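You operate a simulated robot arm through the tools that you are given. There is no shell and no other tool. Be economical: measure what you need, move in short steps, check, and stop when the job is done.

You run a simulated two-armed robot. Do the job below in one go: nothing can be reset, and whatever is moved stays where it is left.

Task
Turn the turns knob to 4. Fetch the yellow hand pad and set it in the orange crate. Put one of the corner pads from the middle shelf of the high rack in the purple crate. Open the post drawer. Any order will do.

The check looks at the end state, three seconds after you hand in, the way a careful person would. Anything else that was tipped, shoved, dropped, spilled or broken makes it a failure.

Robot
Two 7-joint arms with two-finger parallel grippers on one trunk, on a base that drives. Base frame: it is fixed to the floor where the robot stands at the start and does not move with it; the origin is under the middle of the robot, x ahead of it, y to its left, z up. Lengths are in m, angles in degrees, forces in N, time in s.
The left shoulder is at the start at [0.066, 0.174, 1.209], the right one opposite. Places, roughly: corner pad (8x8x7 cm) [12.6, 5, 1]; orange crate (37x26x15 cm) [0.6, 0.1, 0.3]; post drawer [10.7, 1.3, 0.7]; purple crate (33x22x12 cm) [10.3, 4.2, 0.8]; turns knob [0.5, 0, 0.9]; yellow hand pad (8x6x5 cm) [2.3, -4.1, 0.9]. Payload 3.6 kg a hand.
The TCP of each hand is the grasp point between the finger pads, 0.03 m short of the fingertips. In the tool frame z runs along the fingers and y along their closing line. Largest opening 0.11 m; finger width 0.02, thickness 0.01; the body of the gripper, 0.048 by 0.112 m, starts 0.055 m behind the TCP.
Orientation is told as [roll, pitch, yaw] about the base's x, y, z axes, in that order, counted from this pose: with the fingers straight down and closing along the base's y, the tool's x points along the base's -x, its y along +y and its z along -z.

Tools
- The arms move only by the tool step_arm. It takes "left_steps", "right_steps" or both (then of equal length, played together; a hand with none holds still); each is a list of rows, each a list of 7 numbers: the opening, from 0 (shut) to 1 (fully open), then the shift along the tool's x, y, z in m, then the turn, a rotation vector about the tool's x, y, z in degrees. In form: [[hand, x, y, z, rx, ry, rz], ...]. A call has 1 to 10 rows; each row shifts and turns the commanded pose from where the row before left it, along the tool's axes as they then stand. Rows are played at 5 a second. More than 0.05 m and 8.6 degrees between two rows, or a gripper value outside its range, and nothing of the call is played. A pose out of reach is approached as far as the arm can. The call stops where the force on the tool passes 40 N (or 10 N more than at its start, if that is more) or the arm is blocked; 0.2 s more then pass. Each finger travels about 0.153 m/s and halts on what it meets, pressing with about 33 N; the grip force reading is that of the motor and also rises with nothing between the fingers. The clock runs only during rows and for 0.2 s after the last one: add rows that do not move to give the fingers time. The reply holds the time, the measured pose of the TCP, the force on the tool along the base axes, the opening and the grip force, in the units named above and with some noise, with the torque about the TCP (base axes, N m) and any sound that the robot's microphone picked up.
- Cameras (640 x 400 px; columns grow to the right, rows downward): "scene" is now at [0.1593, -0.0024, 1.3873]; the picture's right is [-0.01, -1.00, 0.00], its down [-0.55, 0.00, -0.84] and it looks along [0.84, -0.01, -0.55] (base axes); focal length 266 px, centre (320, 200). "left" rides on the left gripper at [0.072, -0.017, -0.103] in its tool frame; the picture's right is [0.23, 0.97, 0.00], its down [-0.76, 0.18, -0.62] and it looks along [-0.61, 0.14, 0.78] (tool axes); focal length 222 px, centre (320, 200). "right" rides on the right gripper at [0.072, 0.017, -0.103] in its tool frame; the picture's right is [-0.23, 0.97, 0.00], its down [-0.76, -0.18, -0.62] and it looks along [-0.61, -0.14, 0.78] (tool axes); focal length 222 px, centre (320, 200). There is no depth. A picture from a camera that has moved, and an enlarged one, comes with that camera's place and axes in the base frame and with its lens.
- grab_frame(camera): a new picture of that camera. It takes no simulated time.
- lift_body(by): slides the trunk up (or, below 0, down) by that many m; the arms and the scene camera ride with it, the base frame stays. It gives what a move gives, with no picture.
- drive_base(legs): drives the robot by 1 to 6 legs, each [ahead, left, turn to the left] in m, m and degrees, along the robot's own axes; the way and the turn of a leg run together, so that a leg with both is an arc; at most 1.5 m and 180 degrees a leg. The arms and the cameras ride along, it lands a little off, and it stops where it bumps. It gives what a move gives.
- head_to(pan, tilt): turns the head with the scene camera to pan (to the left, within 86 degrees either way) and tilt (down, from -29 to 69), counted from straight ahead of the robot. It gives what a move gives.
- close_up(camera, box): a new picture of the part [left, top, right, bottom] of that camera's present view, enlarged. It takes no simulated time.
- hand_in(): hands the job in; it is judged then, once.

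Go step by step. Nothing tells you exact positions but the pictures and the camera data: compare them with the known pose of the tool, close in by small moves and look again before you grip or let go. The budget is 165 turns and 138 pictures, counting those below and the enlarged ones. Unless the task says otherwise, let go and move clear before handing in, and close with one line.

The tools are called after "Call:" by a JSON object that holds its "api" and its "payload". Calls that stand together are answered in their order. step_arm: Moves the arms, as the interface text tells. Its arguments: {"type":"object","properties":{"left_steps":{"type":"array"},"right_steps":{"type":"array"}},"required":[]} The other tools are called the same way: lift_body (by) slides the trunk up or down; drive_base (legs) drives the base; head_to (pan, tilt) turns the head that bears the scene camera; grab_frame (camera) takes a picture; close_up (camera, box) takes an enlarged picture of a part of a camera's view; hand_in () hands the job in.

At the start:

```text
t: 0.0
left_tcp_pos: [0.4509, 0.2248, 1.1958]
left_tcp_rot: [0.1, 0.0, 0.0]
left_contact_force: [-0.1, 0.3, 0.5]
left_moment: [0.01, -0.01, 0.05]
left_grip_width: 0.11
left_grasp_force: 0.0
right_tcp_pos: [0.3817, -0.1567, 1.2586]
right_tcp_rot: [0.0, 0.1, 0.0]
right_contact_force: [-0.4, 0.5, -0.4]
right_moment: [0.0, -0.01, 0.01]
right_grip_width: 0.1101
right_grasp_force: 0.1
trunk travel left (down, up): [-0.325, 0.438]
robot x, y, heading: [0.0026, -0.0018, 0.1]
head pan, tilt: [-0.4, 33.2]
```

scene: 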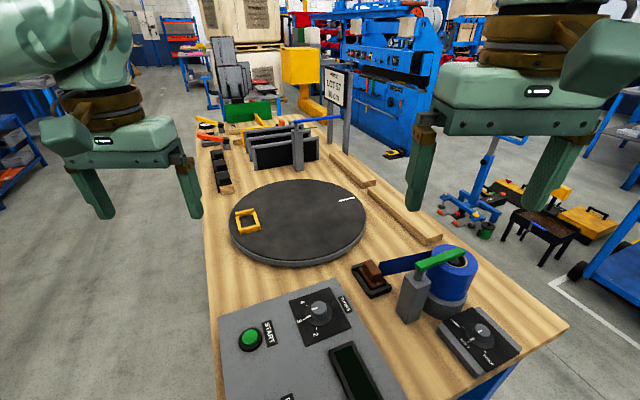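
right: 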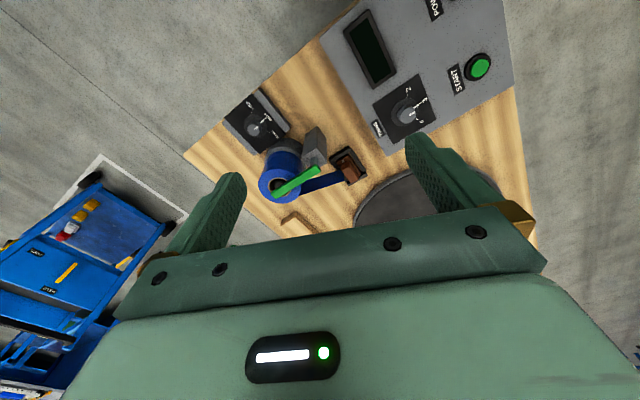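
left: 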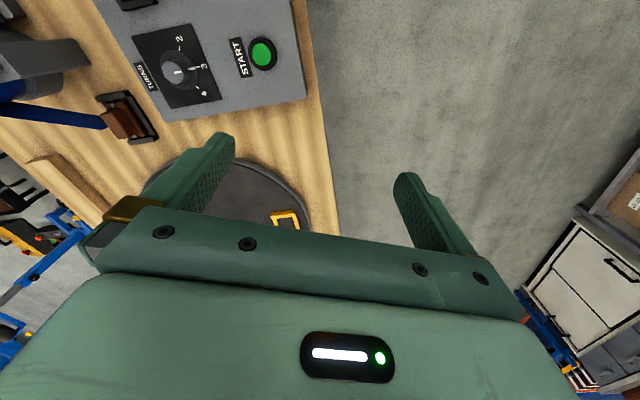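

I see a workbench with a control panel; the turns knob with marks 2, 3, 4 is right ahead. I look closer at it before moving.

Call:
{"api": "close_up", "payload": {"camera": "scene", "box": [220, 270, 380, 370]}}

Call:
{"api": "close_up", "payload": {"camera": "left", "box": [110, 10, 290, 120]}}

```text
4.00 times, centred on (300, 320) of scene
camera zoom: at [0.1593, -0.0024, 1.3873], right [-0.01, -1.0, 0.0], down [-0.55, 0.0, -0.84], along [0.84, -0.01, -0.55], focal length 1066 px, centre (400, -280)
```

zoom: 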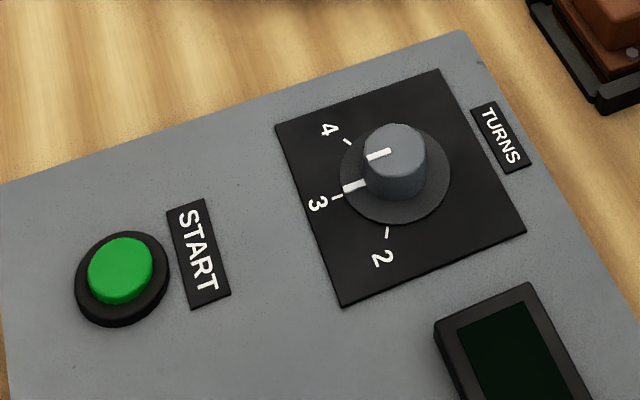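

```text
3.56 times, centred on (200, 65) of left
camera zoom: at [0.3785, 0.2067, 1.2989], right [-0.23, 0.97, 0.0], down [0.76, 0.18, 0.62], along [0.61, 0.14, -0.78], focal length 790 px, centre (747, 680)
```

zoom: 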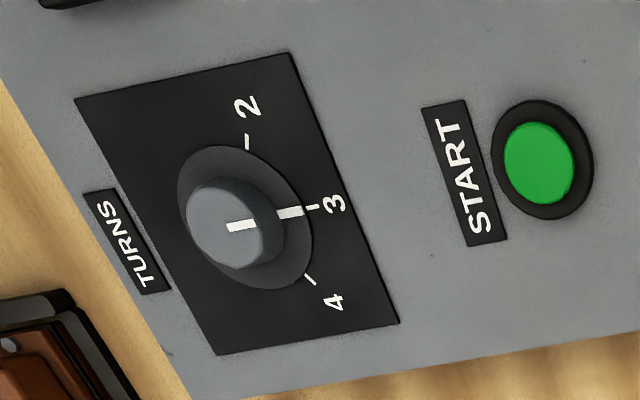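

The knob disc is at about (0.495, -0.005, 0.881), its top near 0.905, pointer at 3; 4 is about 60° clockwise from above. I bring the left hand above it, turned ready for the twist.

Call:
{"api": "step_arm", "payload": {"left_steps": [[0.6, -0.008, -0.046, 0.02, 0, 0, 0], [0.6, -0.008, -0.046, 0.02, 0, 0, 0], [0.6, -0.008, -0.046, 0.02, 0, 0, 0], [0.6, -0.008, -0.046, 0.02, 0, 0, 0], [0.6, -0.011, -0.046, 0.02, 0, 0, 0], [0.6, 0, 0, 0.02, 0, 0, -7.5], [0.6, 0, 0, 0.02, 0, 0, -7.5], [0.6, 0, 0, 0, 0, 0, -7.5], [0.6, 0, 0, 0, 0, 0, -7.5], [0.6, 0, 0, 0, 0, 0, 0]]}}

Call:
{"api": "grab_frame", "payload": {"camera": "left"}}

Call:
{"api": "grab_frame", "payload": {"camera": "scene"}}

```text
refused: row 1 steps farther than a row can; nothing moved
```

```text
132 pictures are left
camera left: at [0.3785, 0.2067, 1.2989], right [-0.23, 0.97, 0.0], down [0.76, 0.18, 0.62], along [0.61, 0.14, -0.78], focal length 222 px, centre (320, 200)
```

left: 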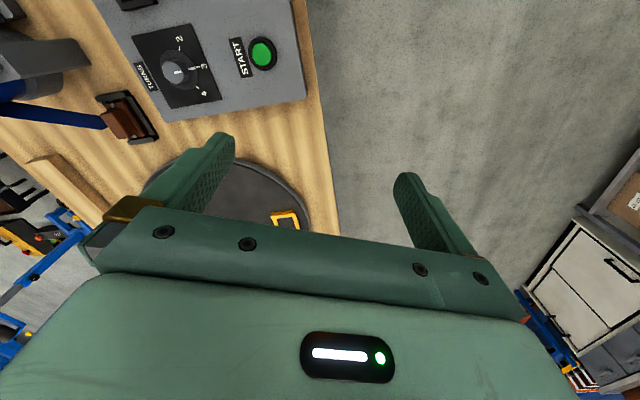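

```text
131 pictures are left
camera scene: at [0.1593, -0.0024, 1.3873], right [-0.01, -1.0, 0.0], down [-0.55, 0.0, -0.84], along [0.84, -0.01, -0.55], focal length 266 px, centre (320, 200)
```

scene: 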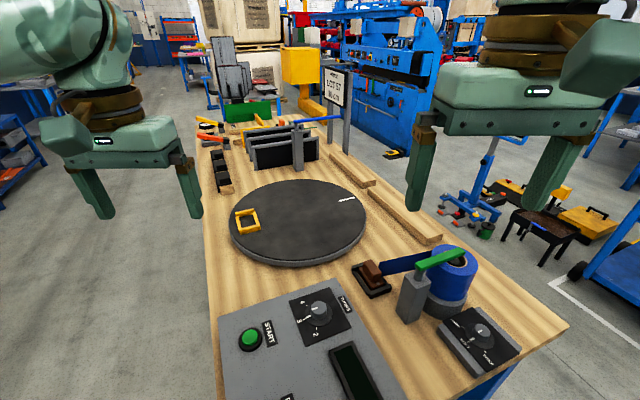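

The row was slightly too long; I shorten the steps.

Call:
{"api": "step_arm", "payload": {"left_steps": [[0.6, -0.008, -0.046, 0.01, 0, 0, 0], [0.6, -0.008, -0.046, 0.01, 0, 0, 0], [0.6, -0.008, -0.046, 0.01, 0, 0, 0], [0.6, -0.008, -0.046, 0.01, 0, 0, 0], [0.6, -0.011, -0.046, 0.01, 0, 0, 0], [0.6, 0, 0, 0.03, 0, 0, -7.5], [0.6, 0, 0, 0.03, 0, 0, -7.5], [0.6, 0, 0, 0.03, 0, 0, -7.5], [0.6, 0, 0, 0, 0, 0, -7.5], [0.6, 0, 0, 0, 0, 0, 0]]}}

Call:
{"api": "grab_frame", "payload": {"camera": "left"}}

Call:
{"api": "grab_frame", "payload": {"camera": "scene"}}

```text
t: 2.2
left_tcp_pos: [0.4952, -0.0051, 1.0566]
left_tcp_rot: [-0.1, -0.1, 30.1]
left_contact_force: [0.4, 0.4, 0.1]
left_moment: [-0.02, 0.02, 0.01]
left_grip_width: 0.0659
left_grasp_force: 0.0
right_tcp_pos: [0.3807, -0.156, 1.2589]
right_tcp_rot: [0.0, 0.1, 0.0]
right_contact_force: [-0.1, -0.3, -0.1]
right_moment: [0.0, 0.02, 0.02]
right_grip_width: 0.1099
right_grasp_force: 0.1
trunk travel left (down, up): [-0.325, 0.438]
robot x, y, heading: [-0.001, -0.0009, -0.1]
head pan, tilt: [-0.4, 33.2]
```

```text
130 pictures are left
camera left: at [0.4399, -0.0568, 1.1589], right [-0.69, 0.73, 0.0], down [0.57, 0.54, 0.62], along [0.45, 0.43, -0.78], focal length 222 px, centre (320, 200)
```

left: 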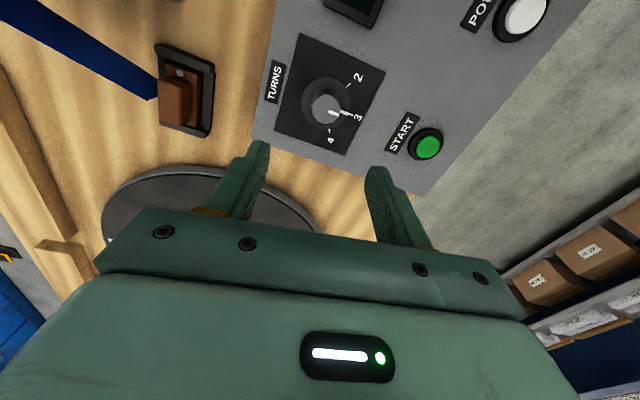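

```text
129 pictures are left
camera scene: at [0.1596, -0.0025, 1.3872], right [-0.01, -1.0, 0.0], down [-0.55, 0.0, -0.84], along [0.84, -0.01, -0.55], focal length 266 px, centre (320, 200)
```

scene: 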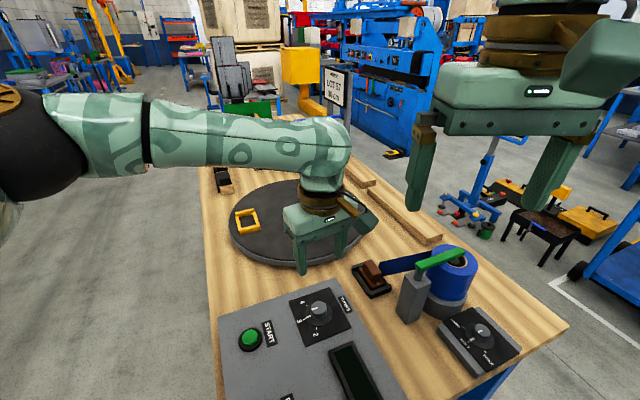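

The hand is centred to within a few mm over the knob. I nudge and go down so the tips end just above the skirt.

Call:
{"api": "step_arm", "payload": {"left_steps": [[0.6, 0.003, 0.003, 0.045, 0, 0, 0], [0.6, 0, 0, 0.045, 0, 0, 0], [0.6, 0, 0, 0.025, 0, 0, 0], [0.6, 0, 0, 0.016, 0, 0, 0], [0.6, 0, 0, 0.0, 0, 0, 0]]}}

Call:
{"api": "grab_frame", "payload": {"camera": "left"}}

Call:
{"api": "close_up", "payload": {"camera": "scene", "box": [220, 250, 380, 350]}}

```text
t: 3.4
left_tcp_pos: [0.4895, -0.0044, 0.9259]
left_tcp_rot: [0.0, -0.1, 30.0]
left_contact_force: [0.8, -0.2, 0.7]
left_moment: [-0.01, 0.02, -0.03]
left_grip_width: 0.0658
left_grasp_force: 0.1
right_tcp_pos: [0.3811, -0.1567, 1.2593]
right_tcp_rot: [-0.1, 0.1, 0.0]
right_contact_force: [0.7, 0.5, -0.4]
right_moment: [0.04, -0.02, 0.01]
right_grip_width: 0.11
right_grasp_force: 0.0
trunk travel left (down, up): [-0.325, 0.438]
robot x, y, heading: [0.0003, 0.0056, 0.1]
head pan, tilt: [-0.4, 33.2]
```

```text
128 pictures are left
camera left: at [0.4356, -0.0562, 1.0293], right [-0.68, 0.73, 0.0], down [0.57, 0.54, 0.62], along [0.45, 0.43, -0.78], focal length 222 px, centre (320, 200)
```

left: 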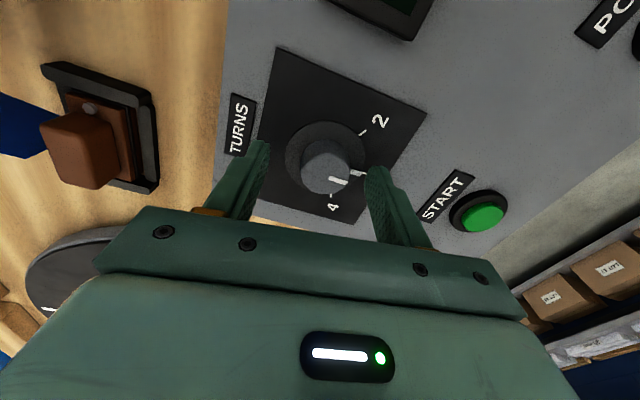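

```text
4.00 times, centred on (300, 300) of scene
camera zoom: at [0.1592, -0.0026, 1.3873], right [-0.01, -1.0, 0.0], down [-0.55, 0.0, -0.84], along [0.84, -0.01, -0.55], focal length 1066 px, centre (400, -200)
```

zoom: 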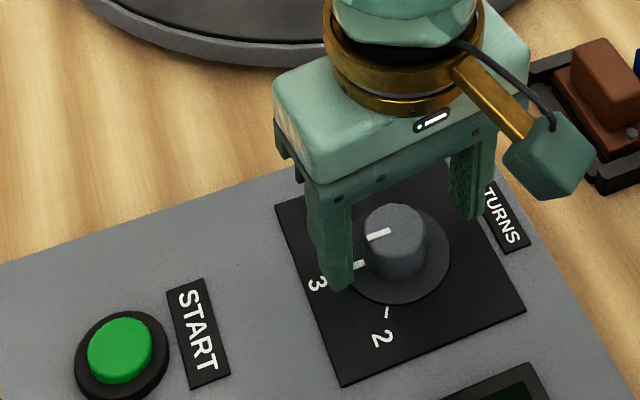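

The fingers straddle the knob. I go down 5 mm more and close.

Call:
{"api": "step_arm", "payload": {"left_steps": [[0.6, -0.003, -0.001, 0.005, 0, 0, 0], [0.3, 0, 0, 0, 0, 0, 0], [0.15, 0, 0, 0, 0, 0, 0], [0.15, 0, 0, 0, 0, 0, 0]]}}

Call:
{"api": "close_up", "payload": {"camera": "left", "box": [220, 80, 460, 230]}}

```text
t: 4.4
left_tcp_pos: [0.4923, 0.0007, 0.9206]
left_tcp_rot: [0.0, 0.0, 30.1]
left_contact_force: [-19.1, 28.0, -0.6]
left_moment: [1.33, 0.18, -0.07]
left_grip_width: 0.033
left_grasp_force: 44.7
right_tcp_pos: [0.3783, -0.1526, 1.2592]
right_tcp_rot: [-0.1, 0.0, 0.1]
right_contact_force: [0.2, 0.5, 0.1]
right_moment: [-0.03, 0.0, 0.0]
right_grip_width: 0.1101
right_grasp_force: 0.0
trunk travel left (down, up): [-0.325, 0.438]
robot x, y, heading: [-0.0035, 0.0016, -0.2]
head pan, tilt: [-0.4, 33.2]
```

```text
2.67 times, centred on (340, 155) of left
camera zoom: at [0.4368, -0.0512, 1.0241], right [-0.68, 0.73, 0.0], down [0.57, 0.53, 0.62], along [0.45, 0.43, -0.78], focal length 592 px, centre (267, 320)
```

zoom: 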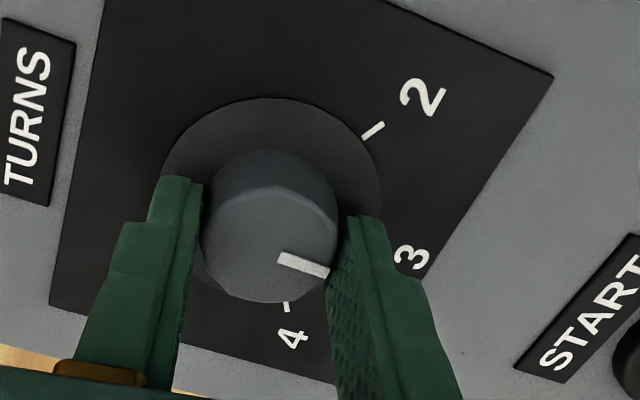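

The knob is gripped (33 mm) but slightly off-centre, pressing sideways. I ease the hand over to take that off, and check.

Call:
{"api": "step_arm", "payload": {"left_steps": [[0.15, 0, 0.003, 0, 0, 0, 0], [0.15, 0, 0.002, 0, 0, 0, 0], [0.15, 0, 0, 0, 0, 0, 0]]}}

```text
t: 5.2
left_tcp_pos: [0.4908, -0.0004, 0.9219]
left_tcp_rot: [-0.2, 0.0, 30.0]
left_contact_force: [-5.5, 12.7, -2.5]
left_moment: [0.63, -0.62, -0.02]
left_grip_width: 0.0332
left_grasp_force: 45.7
right_tcp_pos: [0.3812, -0.1559, 1.2586]
right_tcp_rot: [0.0, 0.0, 0.0]
right_contact_force: [0.3, 0.0, -0.6]
right_moment: [0.01, -0.03, -0.02]
right_grip_width: 0.11
right_grasp_force: 0.1
trunk travel left (down, up): [-0.325, 0.438]
robot x, y, heading: [0.004, 0.0012, -0.0]
head pan, tilt: [-0.4, 33.2]
```

Now I turn clockwise from above by 56° in small steps.

Call:
{"api": "step_arm", "payload": {"left_steps": [[0.15, 0, 0.001, 0, 0, 0, 8], [0.15, 0, 0, 0, 0, 0, 8], [0.15, 0, 0, 0, 0, 0, 8], [0.15, 0, 0, 0, 0, 0, 8], [0.15, 0, 0, 0, 0, 0, 8], [0.15, 0, 0, 0, 0, 0, 8], [0.15, 0, 0, 0, 0, 0, 8], [0.15, 0, 0, 0, 0, 0, 0]]}}

Call:
{"api": "close_up", "payload": {"camera": "left", "box": [220, 80, 460, 230]}}

Call:
{"api": "close_up", "payload": {"camera": "scene", "box": [220, 250, 380, 350]}}

```text
t: 7.0
left_tcp_pos: [0.4913, -0.0014, 0.9219]
left_tcp_rot: [0.1, -0.3, -26.1]
left_contact_force: [14.8, -10.7, 31.9]
left_moment: [-0.4, -0.54, -0.05]
left_grip_width: 0.0329
left_grasp_force: 45.3
right_tcp_pos: [0.3809, -0.1592, 1.2584]
right_tcp_rot: [0.1, -0.1, 0.0]
right_contact_force: [-0.7, 0.8, -0.2]
right_moment: [0.0, 0.0, -0.02]
right_grip_width: 0.1099
right_grasp_force: 0.1
trunk travel left (down, up): [-0.325, 0.438]
robot x, y, heading: [-0.0022, 0.0014, 0.3]
head pan, tilt: [-0.4, 33.2]
```

```text
2.67 times, centred on (340, 155) of left
camera zoom: at [0.418, 0.015, 1.0239], right [0.22, 0.97, 0.0], down [0.76, -0.17, 0.63], along [0.61, -0.14, -0.78], focal length 592 px, centre (267, 320)
```

zoom: 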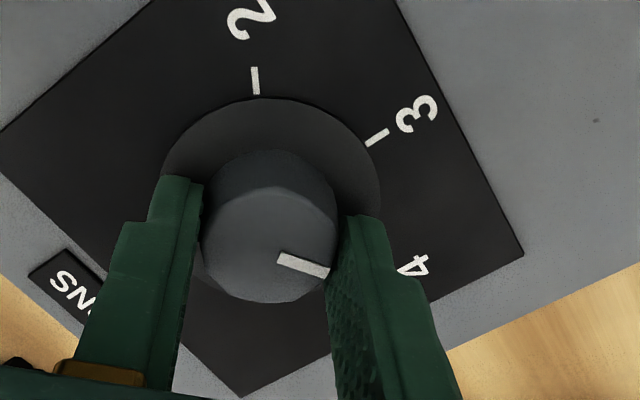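

```text
4.00 times, centred on (300, 300) of scene
camera zoom: at [0.1587, -0.0041, 1.3876], right [-0.01, -1.0, 0.0], down [-0.55, 0.01, -0.84], along [0.84, -0.01, -0.55], focal length 1066 px, centre (400, -200)
```

zoom: 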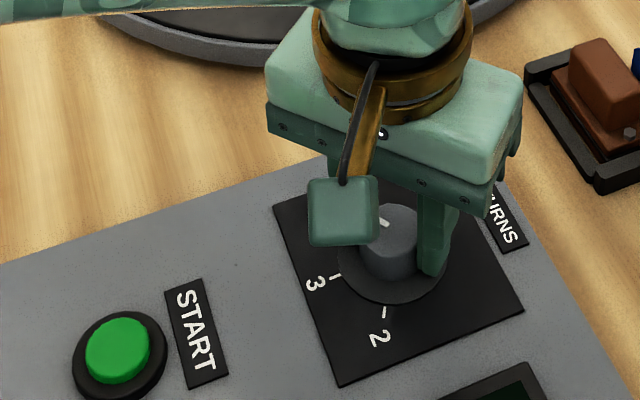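

The knob followed. I open and rise to read it.

Call:
{"api": "step_arm", "payload": {"left_steps": [[0.4, 0, 0, -0.001, 0, 0, 0], [0.6, 0, 0, 0, 0, 0, 0], [0.6, 0, 0, -0.03, 0, 0, 0], [0.6, 0, 0, -0.04, 0, 0, 0], [0.6, 0, 0, -0.04, 0, 0, 0]]}}

Call:
{"api": "close_up", "payload": {"camera": "left", "box": [220, 50, 460, 200]}}

Call:
{"api": "close_up", "payload": {"camera": "scene", "box": [220, 250, 380, 350]}}

```text
t: 8.2
left_tcp_pos: [0.4922, 0.0008, 1.0352]
left_tcp_rot: [0.0, -0.1, -26.0]
left_contact_force: [0.2, -1.0, 0.4]
left_moment: [0.01, -0.03, 0.01]
left_grip_width: 0.0658
left_grasp_force: 0.1
right_tcp_pos: [0.3805, -0.1573, 1.2589]
right_tcp_rot: [0.0, -0.1, 0.0]
right_contact_force: [-0.1, 0.2, -0.6]
right_moment: [-0.02, -0.02, 0.01]
right_grip_width: 0.1102
right_grasp_force: 0.1
trunk travel left (down, up): [-0.325, 0.438]
robot x, y, heading: [-0.0026, -0.0051, 0.0]
head pan, tilt: [-0.4, 33.2]
```

```text
2.67 times, centred on (340, 125) of left
camera zoom: at [0.4204, 0.017, 1.1381], right [0.22, 0.97, 0.0], down [0.76, -0.17, 0.62], along [0.61, -0.14, -0.78], focal length 592 px, centre (267, 400)
```

zoom: 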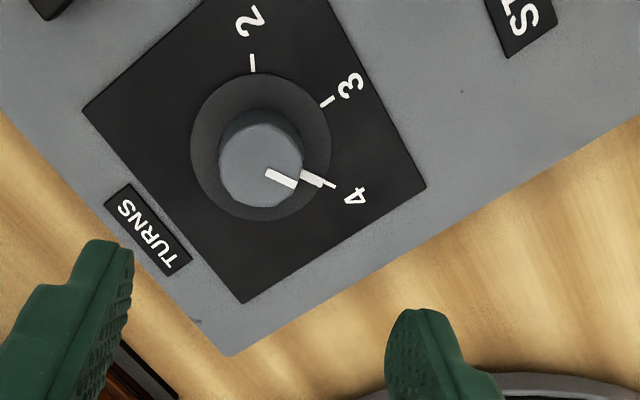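

```text
4.00 times, centred on (300, 300) of scene
camera zoom: at [0.1588, -0.0026, 1.3874], right [-0.01, -1.0, 0.0], down [-0.55, 0.0, -0.84], along [0.84, -0.01, -0.55], focal length 1066 px, centre (400, -200)
```

zoom: 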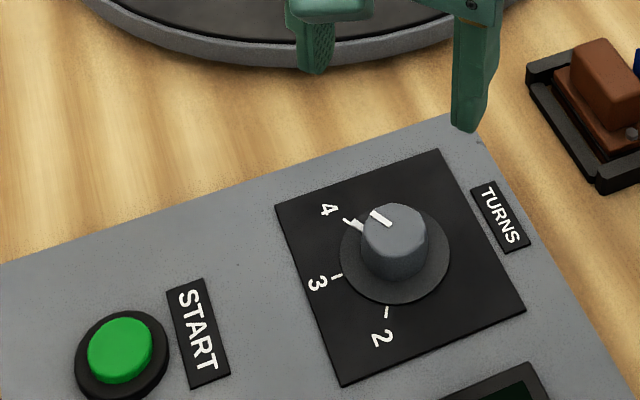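

The knob reads 4 exactly. I draw the left arm back to a travel pose and look around for the way to the yellow pad.

Call:
{"api": "step_arm", "payload": {"left_steps": [[0.6, 0, 0, -0.045, 0, 0, -6.5], [0.6, 0, 0, -0.045, 0, 0, -6.5], [0.6, 0, 0, -0.045, 0, 0, -6.5], [0.6, 0, 0, -0.03, 0, 0, -6.5], [0.6, 0.02, 0.045, 0, 0, 0, 0], [0.6, 0.02, 0.045, 0, 0, 0, 0], [0.6, 0.02, 0.045, 0, 0, 0, 0], [0.6, 0.03, 0.035, 0, 0, 0, 0], [0.6, 0.03, 0.0, 0, 0, 0, 0]]}}

Call:
{"api": "head_to", "payload": {"pan": -60, "tilt": 20}}

Call:
{"api": "grab_frame", "payload": {"camera": "scene"}}

Call:
{"api": "head_to", "payload": {"pan": -10, "tilt": 65}}

Call:
{"api": "grab_frame", "payload": {"camera": "scene"}}

```text
t: 10.2
left_tcp_pos: [0.3688, 0.1686, 1.1992]
left_tcp_rot: [0.0, 0.1, -0.1]
left_contact_force: [-0.2, -0.2, -0.1]
left_moment: [0.03, -0.02, 0.02]
left_grip_width: 0.0661
left_grasp_force: 0.1
right_tcp_pos: [0.3805, -0.1572, 1.2593]
right_tcp_rot: [-0.1, 0.2, 0.0]
right_contact_force: [-0.3, -0.2, 0.0]
right_moment: [0.0, -0.04, -0.01]
right_grip_width: 0.1098
right_grasp_force: 0.2
trunk travel left (down, up): [-0.325, 0.438]
robot x, y, heading: [-0.001, -0.0013, -0.0]
head pan, tilt: [-0.4, 33.2]
```

```text
t: 11.5
left_tcp_pos: [0.3699, 0.1697, 1.1991]
left_tcp_rot: [-0.1, 0.0, 0.0]
left_contact_force: [0.5, -0.4, 0.5]
left_moment: [-0.02, -0.01, -0.03]
left_grip_width: 0.0661
left_grasp_force: 0.1
right_tcp_pos: [0.3797, -0.1566, 1.2577]
right_tcp_rot: [0.0, 0.2, 0.0]
right_contact_force: [0.0, -0.9, -0.4]
right_moment: [0.01, 0.0, -0.01]
right_grip_width: 0.1099
right_grasp_force: 0.1
trunk travel left (down, up): [-0.325, 0.438]
robot x, y, heading: [0.0026, 0.0017, -0.3]
head pan, tilt: [-60.0, 20.0]
```

```text
121 pictures are left
camera scene: at [0.1169, -0.0823, 1.4084], right [-0.87, -0.5, 0.0], down [-0.17, 0.3, -0.94], along [0.47, -0.81, -0.34], focal length 266 px, centre (320, 200)
```

scene: 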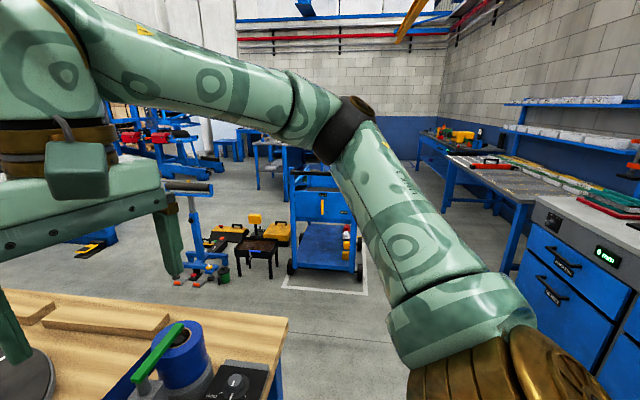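

```text
t: 12.7
left_tcp_pos: [0.3695, 0.169, 1.1977]
left_tcp_rot: [0.1, 0.0, 0.0]
left_contact_force: [-0.1, -0.7, 0.2]
left_moment: [-0.02, -0.01, -0.03]
left_grip_width: 0.066
left_grasp_force: 0.2
right_tcp_pos: [0.3813, -0.1567, 1.2584]
right_tcp_rot: [-0.1, 0.1, 0.0]
right_contact_force: [0.3, -0.7, -0.8]
right_moment: [-0.01, -0.02, -0.02]
right_grip_width: 0.1103
right_grasp_force: 0.0
trunk travel left (down, up): [-0.325, 0.438]
robot x, y, heading: [-0.0028, 0.004, -0.1]
head pan, tilt: [-10.0, 65.0]
```

```text
120 pictures are left
camera scene: at [0.1301, -0.0123, 1.3448], right [-0.17, -0.98, 0.0], down [-0.89, 0.16, -0.42], along [0.42, -0.07, -0.91], focal length 266 px, centre (320, 200)
```

scene: 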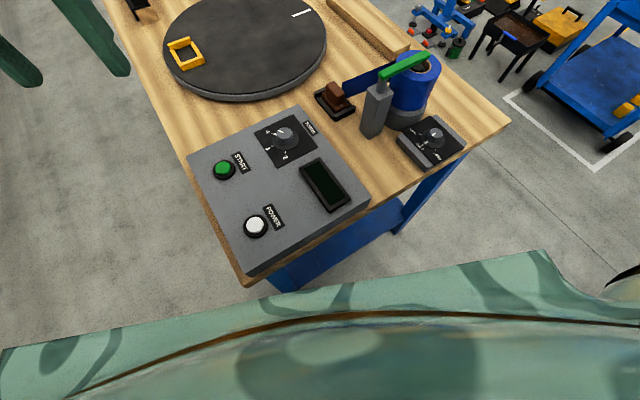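

The knob is done. The pad should be to the right at roughly -60°; I back off a little from the bench, turn right and look ahead.

Call:
{"api": "head_to", "payload": {"pan": 0, "tilt": 20}}

Call:
{"api": "drive_base", "payload": {"legs": [[-0.25, 0, 0], [0, 0, -70]]}}

Call:
{"api": "grab_frame", "payload": {"camera": "scene"}}

```text
t: 13.8
left_tcp_pos: [0.37, 0.1693, 1.1979]
left_tcp_rot: [0.0, -0.1, -0.1]
left_contact_force: [-0.2, -0.3, -0.3]
left_moment: [-0.01, 0.0, 0.0]
left_grip_width: 0.0661
left_grasp_force: 0.2
right_tcp_pos: [0.3807, -0.1561, 1.2577]
right_tcp_rot: [-0.1, 0.1, 0.1]
right_contact_force: [0.2, 0.5, 0.2]
right_moment: [-0.02, -0.03, 0.01]
right_grip_width: 0.11
right_grasp_force: 0.1
trunk travel left (down, up): [-0.325, 0.438]
robot x, y, heading: [0.0007, 0.0005, -0.3]
head pan, tilt: [0.0, 20.0]
```

```text
t: 18.6
left_tcp_pos: [0.0401, -0.2794, 1.1983]
left_tcp_rot: [-0.1, 0.0, -68.1]
left_contact_force: [-0.7, -0.1, 0.4]
left_moment: [0.0, -0.03, 0.0]
left_grip_width: 0.0659
left_grasp_force: 0.1
right_tcp_pos: [-0.2584, -0.4114, 1.2575]
right_tcp_rot: [0.0, 0.1, -68.1]
right_contact_force: [0.6, -0.7, 0.1]
right_moment: [-0.02, -0.03, 0.03]
right_grip_width: 0.1099
right_grasp_force: 0.1
trunk travel left (down, up): [-0.325, 0.438]
robot x, y, heading: [-0.2538, 0.0034, -68.0]
head pan, tilt: [0.0, 20.0]
```

```text
119 pictures are left
camera scene: at [-0.1926, -0.1528, 1.4084], right [-0.93, -0.37, 0.0], down [-0.13, 0.32, -0.94], along [0.35, -0.87, -0.34], focal length 266 px, centre (320, 200)
```

scene: 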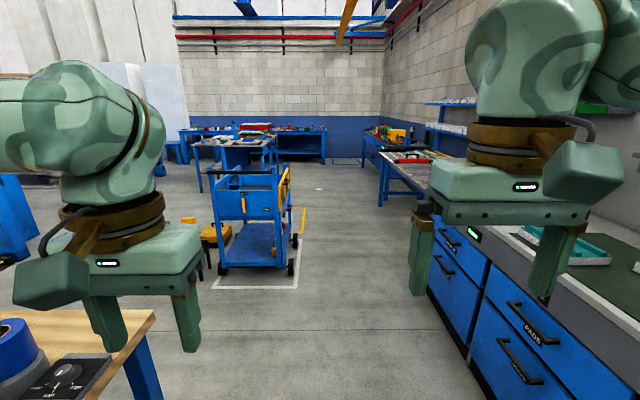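

The pad's table lies behind the blue cart, and an aisle runs to the right of the cart. I shift right and drive up the aisle.

Call:
{"api": "drive_base", "payload": {"legs": [[0.2, -0.35, -3], [1.0, 0, 0]]}}

Call:
{"api": "grab_frame", "payload": {"camera": "scene"}}

```text
t: 25.8
left_tcp_pos: [0.0806, -1.5269, 1.1987]
left_tcp_rot: [0.0, 0.0, -71.3]
left_contact_force: [0.0, -0.4, 0.6]
left_moment: [0.01, 0.03, -0.02]
left_grip_width: 0.0658
left_grasp_force: 0.1
right_tcp_pos: [-0.2253, -1.6419, 1.2591]
right_tcp_rot: [0.1, 0.1, -71.4]
right_contact_force: [1.6, -0.9, -0.1]
right_moment: [0.0, 0.0, 0.0]
right_grip_width: 0.1103
right_grasp_force: 0.0
trunk travel left (down, up): [-0.325, 0.438]
robot x, y, heading: [-0.1986, -1.2282, -71.8]
head pan, tilt: [0.0, 20.0]
```

```text
118 pictures are left
camera scene: at [-0.1453, -1.3864, 1.4084], right [-0.95, -0.32, 0.0], down [-0.11, 0.32, -0.94], along [0.3, -0.89, -0.34], focal length 266 px, centre (320, 200)
```

scene: 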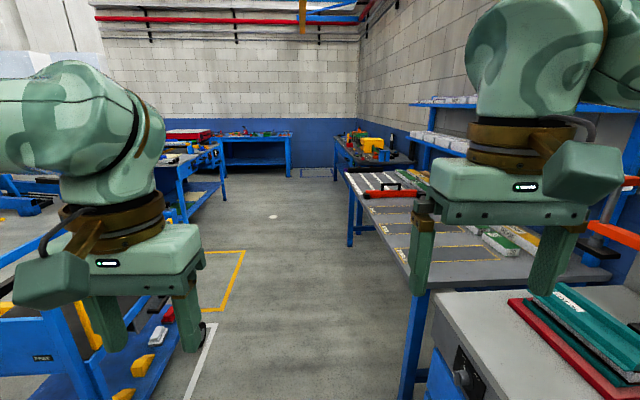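

The aisle goes on between the cart and the right benches; the pad's table is ahead on the left. I drive on, a touch left.

Call:
{"api": "drive_base", "payload": {"legs": [[0.4, 0.15, 0], [1.2, 0, 0]]}}

Call:
{"api": "head_to", "payload": {"pan": 35, "tilt": 25}}

Call:
{"api": "grab_frame", "payload": {"camera": "scene"}}

```text
t: 34.1
left_tcp_pos: [0.7442, -3.0087, 1.1987]
left_tcp_rot: [0.1, 0.1, -71.1]
left_contact_force: [-0.4, -0.5, 0.6]
left_moment: [0.0, -0.01, 0.0]
left_grip_width: 0.066
left_grasp_force: 0.1
right_tcp_pos: [0.4381, -3.1246, 1.2581]
right_tcp_rot: [0.0, 0.1, -71.1]
right_contact_force: [-0.3, 1.0, -0.5]
right_moment: [-0.01, 0.02, 0.02]
right_grip_width: 0.1101
right_grasp_force: 0.0
trunk travel left (down, up): [-0.325, 0.438]
robot x, y, heading: [0.4642, -2.7122, -71.2]
head pan, tilt: [0.0, 20.0]
```

```text
t: 35.2
left_tcp_pos: [0.744, -3.0076, 1.1988]
left_tcp_rot: [0.0, 0.1, -71.2]
left_contact_force: [-0.5, -0.1, 0.4]
left_moment: [0.01, 0.02, 0.02]
left_grip_width: 0.0659
left_grasp_force: 0.1
right_tcp_pos: [0.4378, -3.1233, 1.2592]
right_tcp_rot: [0.0, 0.1, -71.1]
right_contact_force: [0.2, 0.7, 0.4]
right_moment: [-0.02, 0.0, -0.02]
right_grip_width: 0.11
right_grasp_force: 0.0
trunk travel left (down, up): [-0.325, 0.438]
robot x, y, heading: [0.465, -2.712, -70.7]
head pan, tilt: [35.0, 25.0]
```

```text
117 pictures are left
camera scene: at [0.5612, -2.8348, 1.4003], right [-0.59, -0.81, 0.0], down [-0.34, 0.25, -0.91], along [0.73, -0.53, -0.42], focal length 266 px, centre (320, 200)
```

scene: 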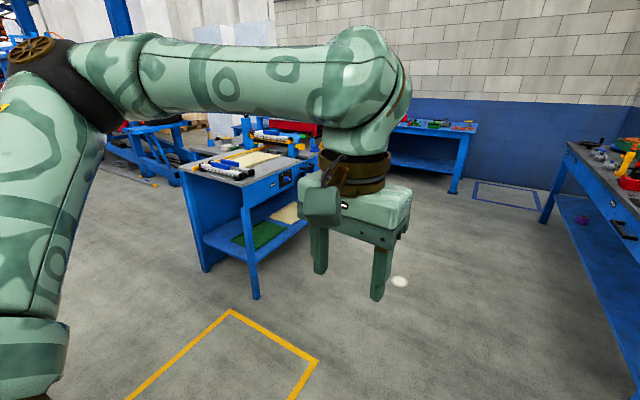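

The table's aisle side runs on the left ahead. I check the light spot on the floor and the table top before driving on.

Call:
{"api": "close_up", "payload": {"camera": "scene", "box": [360, 250, 440, 300]}}

Call:
{"api": "close_up", "payload": {"camera": "scene", "box": [170, 110, 410, 260]}}

```text
8.00 times, centred on (400, 275) of scene
camera zoom: at [0.5612, -2.8348, 1.4003], right [-0.59, -0.81, 0.0], down [-0.34, 0.25, -0.91], along [0.73, -0.53, -0.42], focal length 2132 px, centre (-320, -400)
```

zoom: 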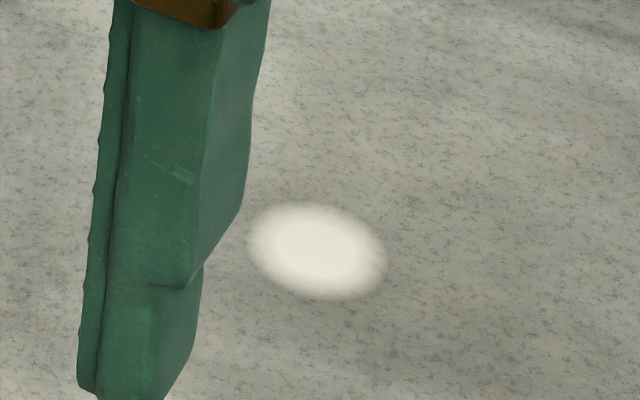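

```text
2.67 times, centred on (290, 185) of scene
camera zoom: at [0.5612, -2.8348, 1.4003], right [-0.59, -0.81, 0.0], down [-0.34, 0.25, -0.91], along [0.73, -0.53, -0.42], focal length 710 px, centre (400, 240)
```

zoom: 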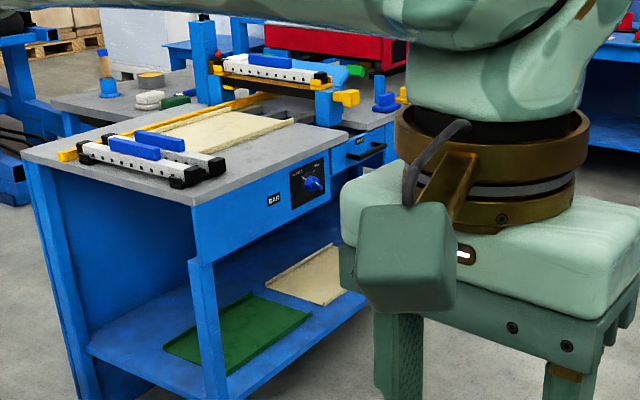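

The spot is only a light patch. I drive on to stand off in front of the table and turn to face it.

Call:
{"api": "head_to", "payload": {"pan": 0, "tilt": 35}}

Call:
{"api": "drive_base", "payload": {"legs": [[1.3, 0.1, 0], [0.4, 0.1, 0], [0, 0, 90]]}}

Call:
{"api": "grab_frame", "payload": {"camera": "scene"}}

```text
t: 36.2
left_tcp_pos: [0.7435, -3.008, 1.1993]
left_tcp_rot: [0.0, 0.0, -71.1]
left_contact_force: [-0.3, -0.1, 0.0]
left_moment: [-0.01, -0.01, -0.01]
left_grip_width: 0.0659
left_grasp_force: 0.1
right_tcp_pos: [0.4382, -3.1238, 1.2587]
right_tcp_rot: [0.1, 0.1, -71.0]
right_contact_force: [-0.6, 0.0, 1.0]
right_moment: [0.01, 0.01, 0.01]
right_grip_width: 0.11
right_grasp_force: 0.1
trunk travel left (down, up): [-0.325, 0.438]
robot x, y, heading: [0.4616, -2.7119, -70.9]
head pan, tilt: [0.0, 35.0]
```

```text
t: 48.6
left_tcp_pos: [1.4788, -3.9984, 1.1981]
left_tcp_rot: [0.0, 0.0, 16.4]
left_contact_force: [-0.6, -0.4, -0.6]
left_moment: [0.02, 0.02, 0.0]
left_grip_width: 0.066
left_grasp_force: 0.1
right_tcp_pos: [1.5818, -4.3075, 1.2581]
right_tcp_rot: [0.0, 0.0, 16.5]
right_contact_force: [0.7, -0.5, -0.3]
right_moment: [0.0, 0.01, -0.03]
right_grip_width: 0.1101
right_grasp_force: 0.0
trunk travel left (down, up): [-0.325, 0.438]
robot x, y, heading: [1.1722, -4.2692, 16.3]
head pan, tilt: [0.0, 35.0]
```

```text
114 pictures are left
camera scene: at [1.3253, -4.2229, 1.3846], right [0.28, -0.96, 0.0], down [-0.55, -0.16, -0.82], along [0.79, 0.23, -0.57], focal length 266 px, centre (320, 200)
```

scene: 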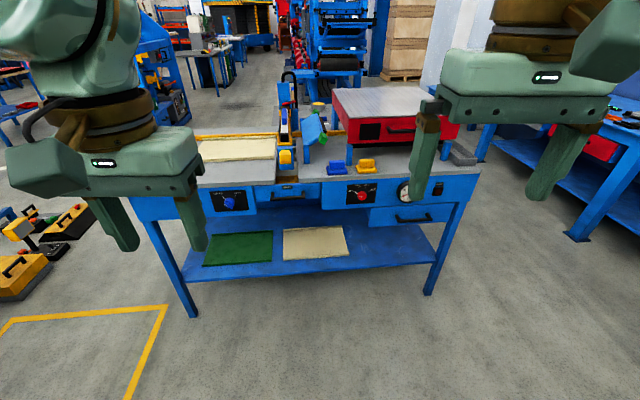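

Call:
{"api": "close_up", "payload": {"camera": "scene", "box": [260, 110, 420, 210]}}

```text
4.00 times, centred on (340, 160) of scene
camera zoom: at [1.3253, -4.2229, 1.3846], right [0.28, -0.96, 0.0], down [-0.55, -0.16, -0.82], along [0.79, 0.23, -0.57], focal length 1066 px, centre (240, 360)
```

zoom: 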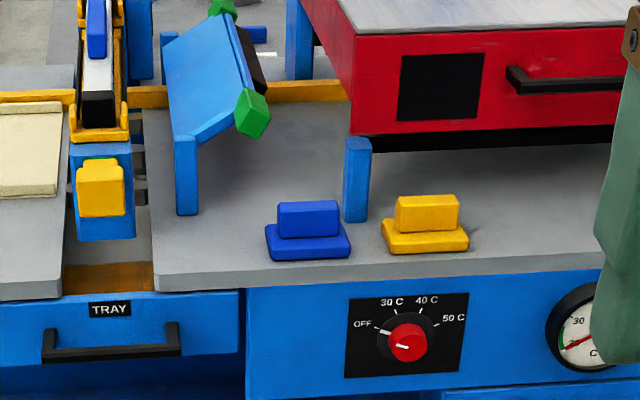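

The yellow hand pad (base with a handle block) sits on the table's front edge near (2.31, -4.13), a blue one beside it. I drive in so it lies in front of the right hand.

Call:
{"api": "drive_base", "payload": {"legs": [[0.62, -0.07, 6]]}}

Call:
{"api": "head_to", "payload": {"pan": -15, "tilt": 45}}

Call:
{"api": "grab_frame", "payload": {"camera": "scene"}}

Call:
{"api": "grab_frame", "payload": {"camera": "right"}}

```text
t: 52.1
left_tcp_pos: [2.053, -3.8203, 1.1969]
left_tcp_rot: [0.1, 0.0, 23.1]
left_contact_force: [1.0, 0.1, -0.3]
left_moment: [0.02, 0.0, -0.02]
left_grip_width: 0.066
left_grasp_force: 0.0
right_tcp_pos: [2.1915, -4.1155, 1.2581]
right_tcp_rot: [0.0, 0.2, 23.1]
right_contact_force: [0.9, -1.1, 0.5]
right_moment: [-0.03, 0.01, -0.01]
right_grip_width: 0.1097
right_grasp_force: 0.0
trunk travel left (down, up): [-0.325, 0.438]
robot x, y, heading: [1.7818, -4.1214, 23.0]
head pan, tilt: [0.0, 35.0]
```

```text
t: 52.9
left_tcp_pos: [2.0518, -3.8204, 1.1991]
left_tcp_rot: [0.0, 0.0, 23.2]
left_contact_force: [-0.6, 0.0, 0.3]
left_moment: [0.0, 0.0, 0.01]
left_grip_width: 0.0662
left_grasp_force: 0.1
right_tcp_pos: [2.1901, -4.1157, 1.2585]
right_tcp_rot: [0.0, 0.0, 23.1]
right_contact_force: [0.4, 0.3, -0.6]
right_moment: [0.0, -0.02, 0.0]
right_grip_width: 0.11
right_grasp_force: 0.0
trunk travel left (down, up): [-0.325, 0.438]
robot x, y, heading: [1.7809, -4.1216, 22.8]
head pan, tilt: [-15.0, 45.0]
```

```text
112 pictures are left
camera scene: at [1.9243, -4.0844, 1.3698], right [0.14, -0.99, 0.0], down [-0.7, -0.1, -0.71], along [0.7, 0.1, -0.71], focal length 266 px, centre (320, 200)
```

scene: 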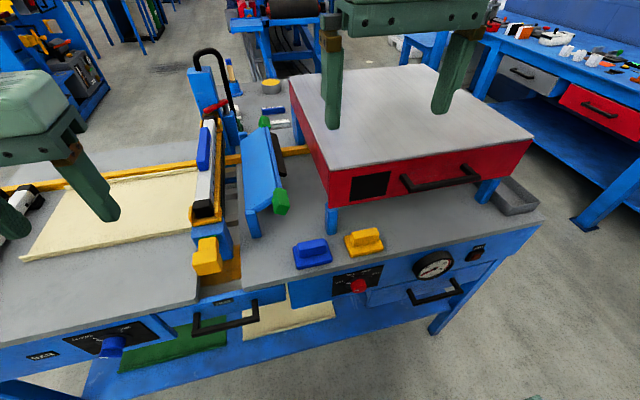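

```text
111 pictures are left
camera right: at [2.1174, -4.1286, 1.3628], right [-0.17, 0.98, 0.0], down [0.77, 0.14, 0.62], along [0.61, 0.11, -0.78], focal length 222 px, centre (320, 200)
```

right: 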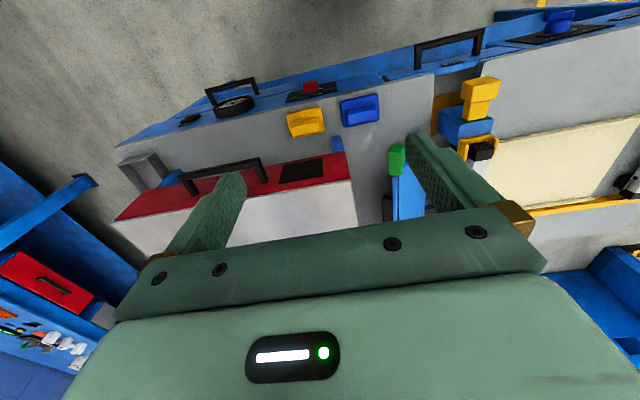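

Call:
{"api": "close_up", "payload": {"camera": "scene", "box": [284, 200, 412, 280]}}

Call:
{"api": "close_up", "payload": {"camera": "right", "box": [256, 80, 384, 160]}}

```text
5.00 times, centred on (348, 240) of scene
camera zoom: at [1.9243, -4.0844, 1.3698], right [0.14, -0.99, 0.0], down [-0.7, -0.1, -0.71], along [0.7, 0.1, -0.71], focal length 1332 px, centre (180, 0)
```

zoom: 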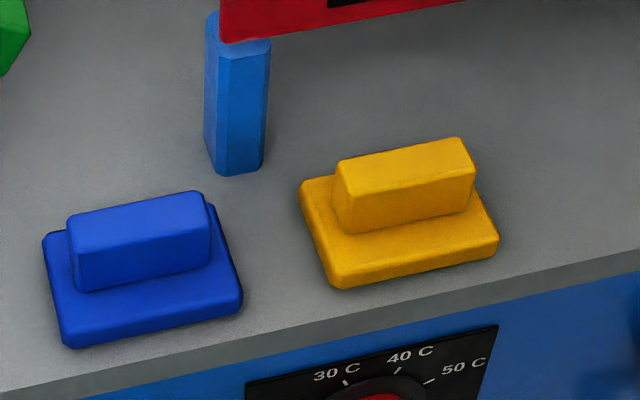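

```text
5.00 times, centred on (320, 120) of right
camera zoom: at [2.1174, -4.1286, 1.3628], right [-0.17, 0.98, 0.0], down [0.77, 0.14, 0.62], along [0.61, 0.11, -0.78], focal length 1111 px, centre (320, 600)
```

zoom: 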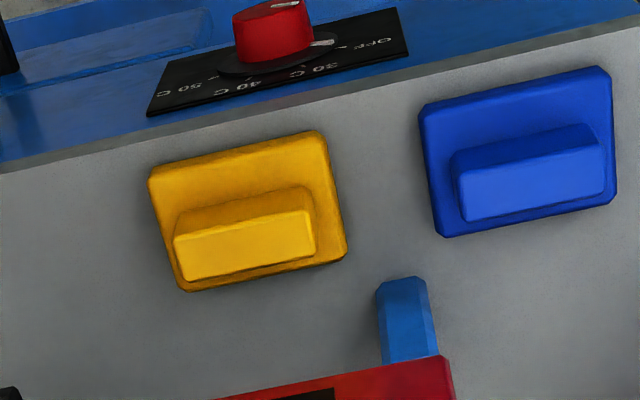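

The handle centre is about (2.290, -4.129), top at 0.91, yaw about 22°. A red oven overhangs just behind, so I tilt the fingers forward by 21° and take the right hand above the pad.

Call:
{"api": "step_arm", "payload": {"right_steps": [[0.85, -0.022, -0.013, 0.04, 0, 0, 0], [0.85, -0.022, -0.013, 0.04, 0, 0, 0], [0.85, -0.022, -0.013, 0.04, 0, 0, 0], [0.85, -0.0208, -0.0123, 0.0, 0, 0, 1.5], [0.85, 0, 0, 0, 0, -7, 0], [0.85, 0, 0, 0, 0, -7, 0], [0.85, 0, 0, 0, 0, -7, 0], [0.85, 0.014, 0, 0.038, 0, 0, 0], [0.85, 0.014, 0, 0.038, 0, 0, 0], [0.85, 0, 0, 0, 0, 0, 0]]}}

Call:
{"api": "grab_frame", "payload": {"camera": "right"}}

Call:
{"api": "grab_frame", "payload": {"camera": "scene"}}

```text
t: 55.1
left_tcp_pos: [2.0517, -3.8205, 1.199]
left_tcp_rot: [0.0, 0.0, 23.1]
left_contact_force: [-0.6, -0.7, -0.2]
left_moment: [0.02, 0.03, 0.0]
left_grip_width: 0.0663
left_grasp_force: 0.0
right_tcp_pos: [2.294, -4.1234, 1.0591]
right_tcp_rot: [0.0, -21.0, 21.7]
right_contact_force: [-1.1, -0.4, -0.1]
right_moment: [0.06, -0.03, -0.01]
right_grip_width: 0.0935
right_grasp_force: 0.1
trunk travel left (down, up): [-0.325, 0.438]
robot x, y, heading: [1.7799, -4.1189, 23.4]
head pan, tilt: [-15.0, 45.0]
```

```text
108 pictures are left
camera right: at [2.1898, -4.1467, 1.1309], right [-0.16, 0.98, 0.08], down [0.52, 0.01, 0.85], along [0.84, 0.18, -0.51], focal length 222 px, centre (320, 200)
```

right: 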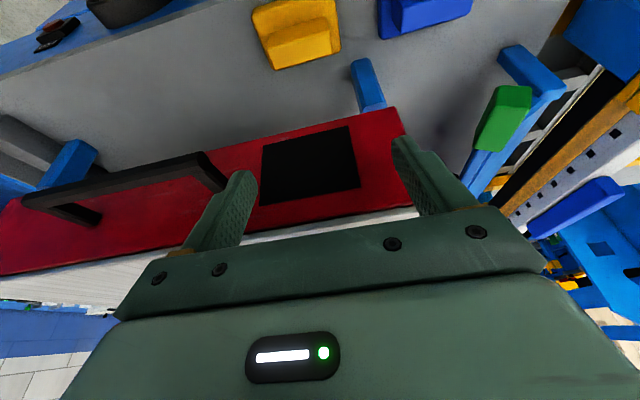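

```text
107 pictures are left
camera scene: at [1.9243, -4.0844, 1.3698], right [0.14, -0.99, 0.0], down [-0.7, -0.1, -0.71], along [0.7, 0.1, -0.71], focal length 266 px, centre (320, 200)
```

scene: 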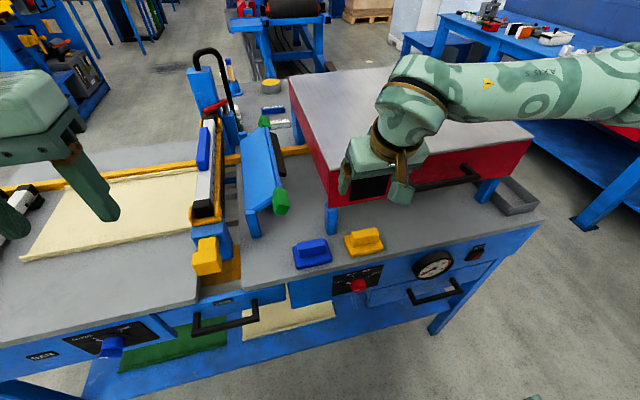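

Call:
{"api": "close_up", "payload": {"camera": "right", "box": [240, 0, 400, 100]}}

```text
4.00 times, centred on (320, 50) of right
camera zoom: at [2.1898, -4.1467, 1.1309], right [-0.16, 0.98, 0.08], down [0.52, 0.01, 0.85], along [0.84, 0.18, -0.51], focal length 888 px, centre (320, 800)
```

zoom: 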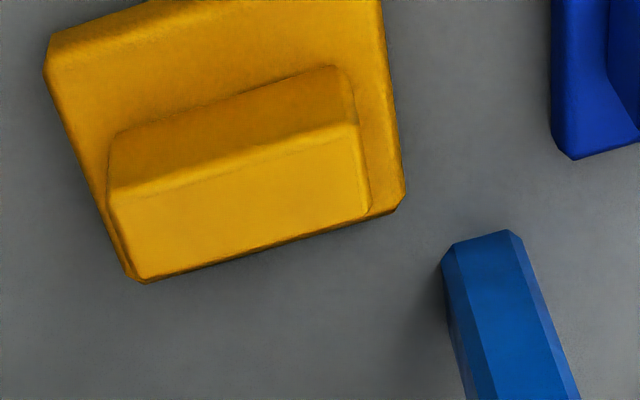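

Handle centre confirmed at (2.292, -4.129). I go down in front of the oven, stopping just above for a look.

Call:
{"api": "step_arm", "payload": {"right_steps": [[0.85, 0.0198, -0.0045, 0.0406, 0, 0, 0], [0.85, 0.0161, 0, 0.042, 0, 0, 0], [0.85, 0.0108, 0, 0.028, 0, 0, 0], [0.85, 0, 0, 0, 0, 0, 0]]}}

Call:
{"api": "grab_frame", "payload": {"camera": "right"}}

Call:
{"api": "close_up", "payload": {"camera": "scene", "box": [284, 180, 444, 280]}}

```text
t: 56.1
left_tcp_pos: [2.0525, -3.82, 1.1991]
left_tcp_rot: [0.0, 0.0, 23.1]
left_contact_force: [0.0, -1.2, 0.4]
left_moment: [-0.01, 0.04, 0.0]
left_grip_width: 0.066
left_grasp_force: 0.0
right_tcp_pos: [2.2907, -4.1328, 0.9392]
right_tcp_rot: [0.0, -20.9, 21.6]
right_contact_force: [0.4, 0.8, -0.4]
right_moment: [0.01, -0.05, 0.01]
right_grip_width: 0.0934
right_grasp_force: 0.0
trunk travel left (down, up): [-0.325, 0.438]
robot x, y, heading: [1.7776, -4.1221, 22.9]
head pan, tilt: [-15.0, 45.0]
```

```text
105 pictures are left
camera right: at [2.1881, -4.1552, 1.01], right [-0.16, 0.98, 0.08], down [0.52, 0.01, 0.85], along [0.84, 0.18, -0.51], focal length 222 px, centre (320, 200)
```

right: 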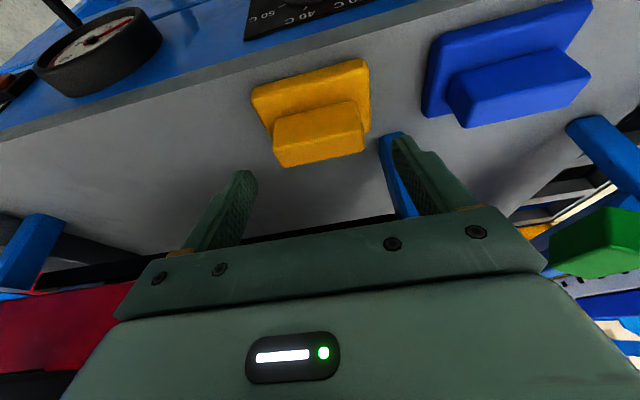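

```text
4.00 times, centred on (364, 230) of scene
camera zoom: at [1.9243, -4.0844, 1.3698], right [0.14, -0.99, 0.0], down [-0.7, -0.1, -0.71], along [0.7, 0.1, -0.71], focal length 1066 px, centre (144, 80)
```

zoom: 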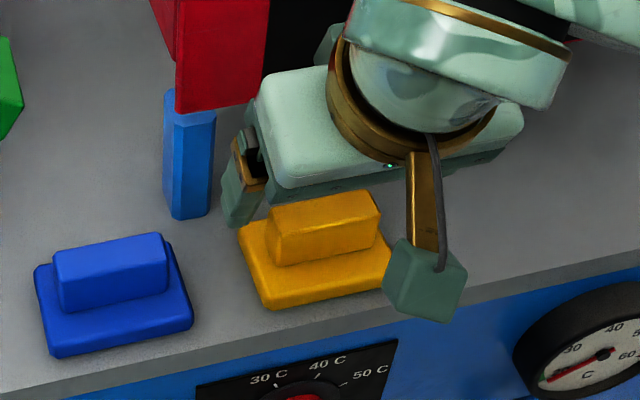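

Aligned. I lower the last 23 mm and close on the handle's ends.

Call:
{"api": "step_arm", "payload": {"right_steps": [[0.85, 0.0082, 0.003, 0.0215, 0, 0, 0], [0.85, 0, 0, 0, 0, 0, 0], [0.5, 0, 0, 0, 0, 0, 0], [0.35, 0, 0, 0, 0, 0, 0], [0.35, 0, 0, 0, 0, 0, 0]]}}

Call:
{"api": "grab_frame", "payload": {"camera": "right"}}

```text
t: 57.3
left_tcp_pos: [2.0517, -3.8207, 1.1985]
left_tcp_rot: [0.0, 0.1, 23.1]
left_contact_force: [0.2, -0.7, -1.1]
left_moment: [0.0, -0.01, -0.03]
left_grip_width: 0.0658
left_grasp_force: 0.1
right_tcp_pos: [2.2906, -4.1307, 0.9162]
right_tcp_rot: [0.0, -21.0, 21.5]
right_contact_force: [0.0, -0.1, 2.0]
right_moment: [-0.1, -0.06, -0.01]
right_grip_width: 0.0589
right_grasp_force: 33.3
trunk travel left (down, up): [-0.325, 0.438]
robot x, y, heading: [1.7784, -4.1204, 23.3]
head pan, tilt: [-15.0, 45.0]
```

```text
103 pictures are left
camera right: at [2.1874, -4.1526, 0.9875], right [-0.16, 0.98, 0.08], down [0.52, 0.01, 0.85], along [0.84, 0.18, -0.51], focal length 222 px, centre (320, 200)
```

right: 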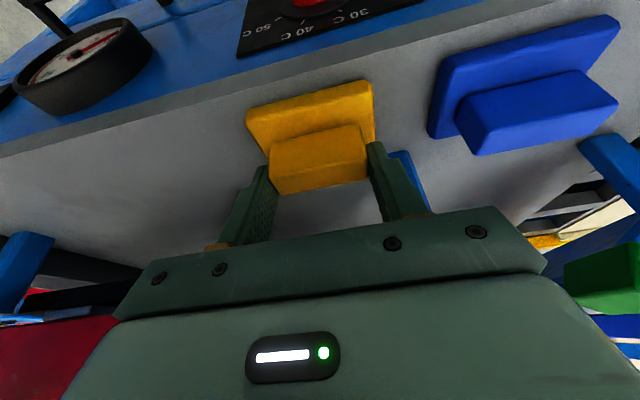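

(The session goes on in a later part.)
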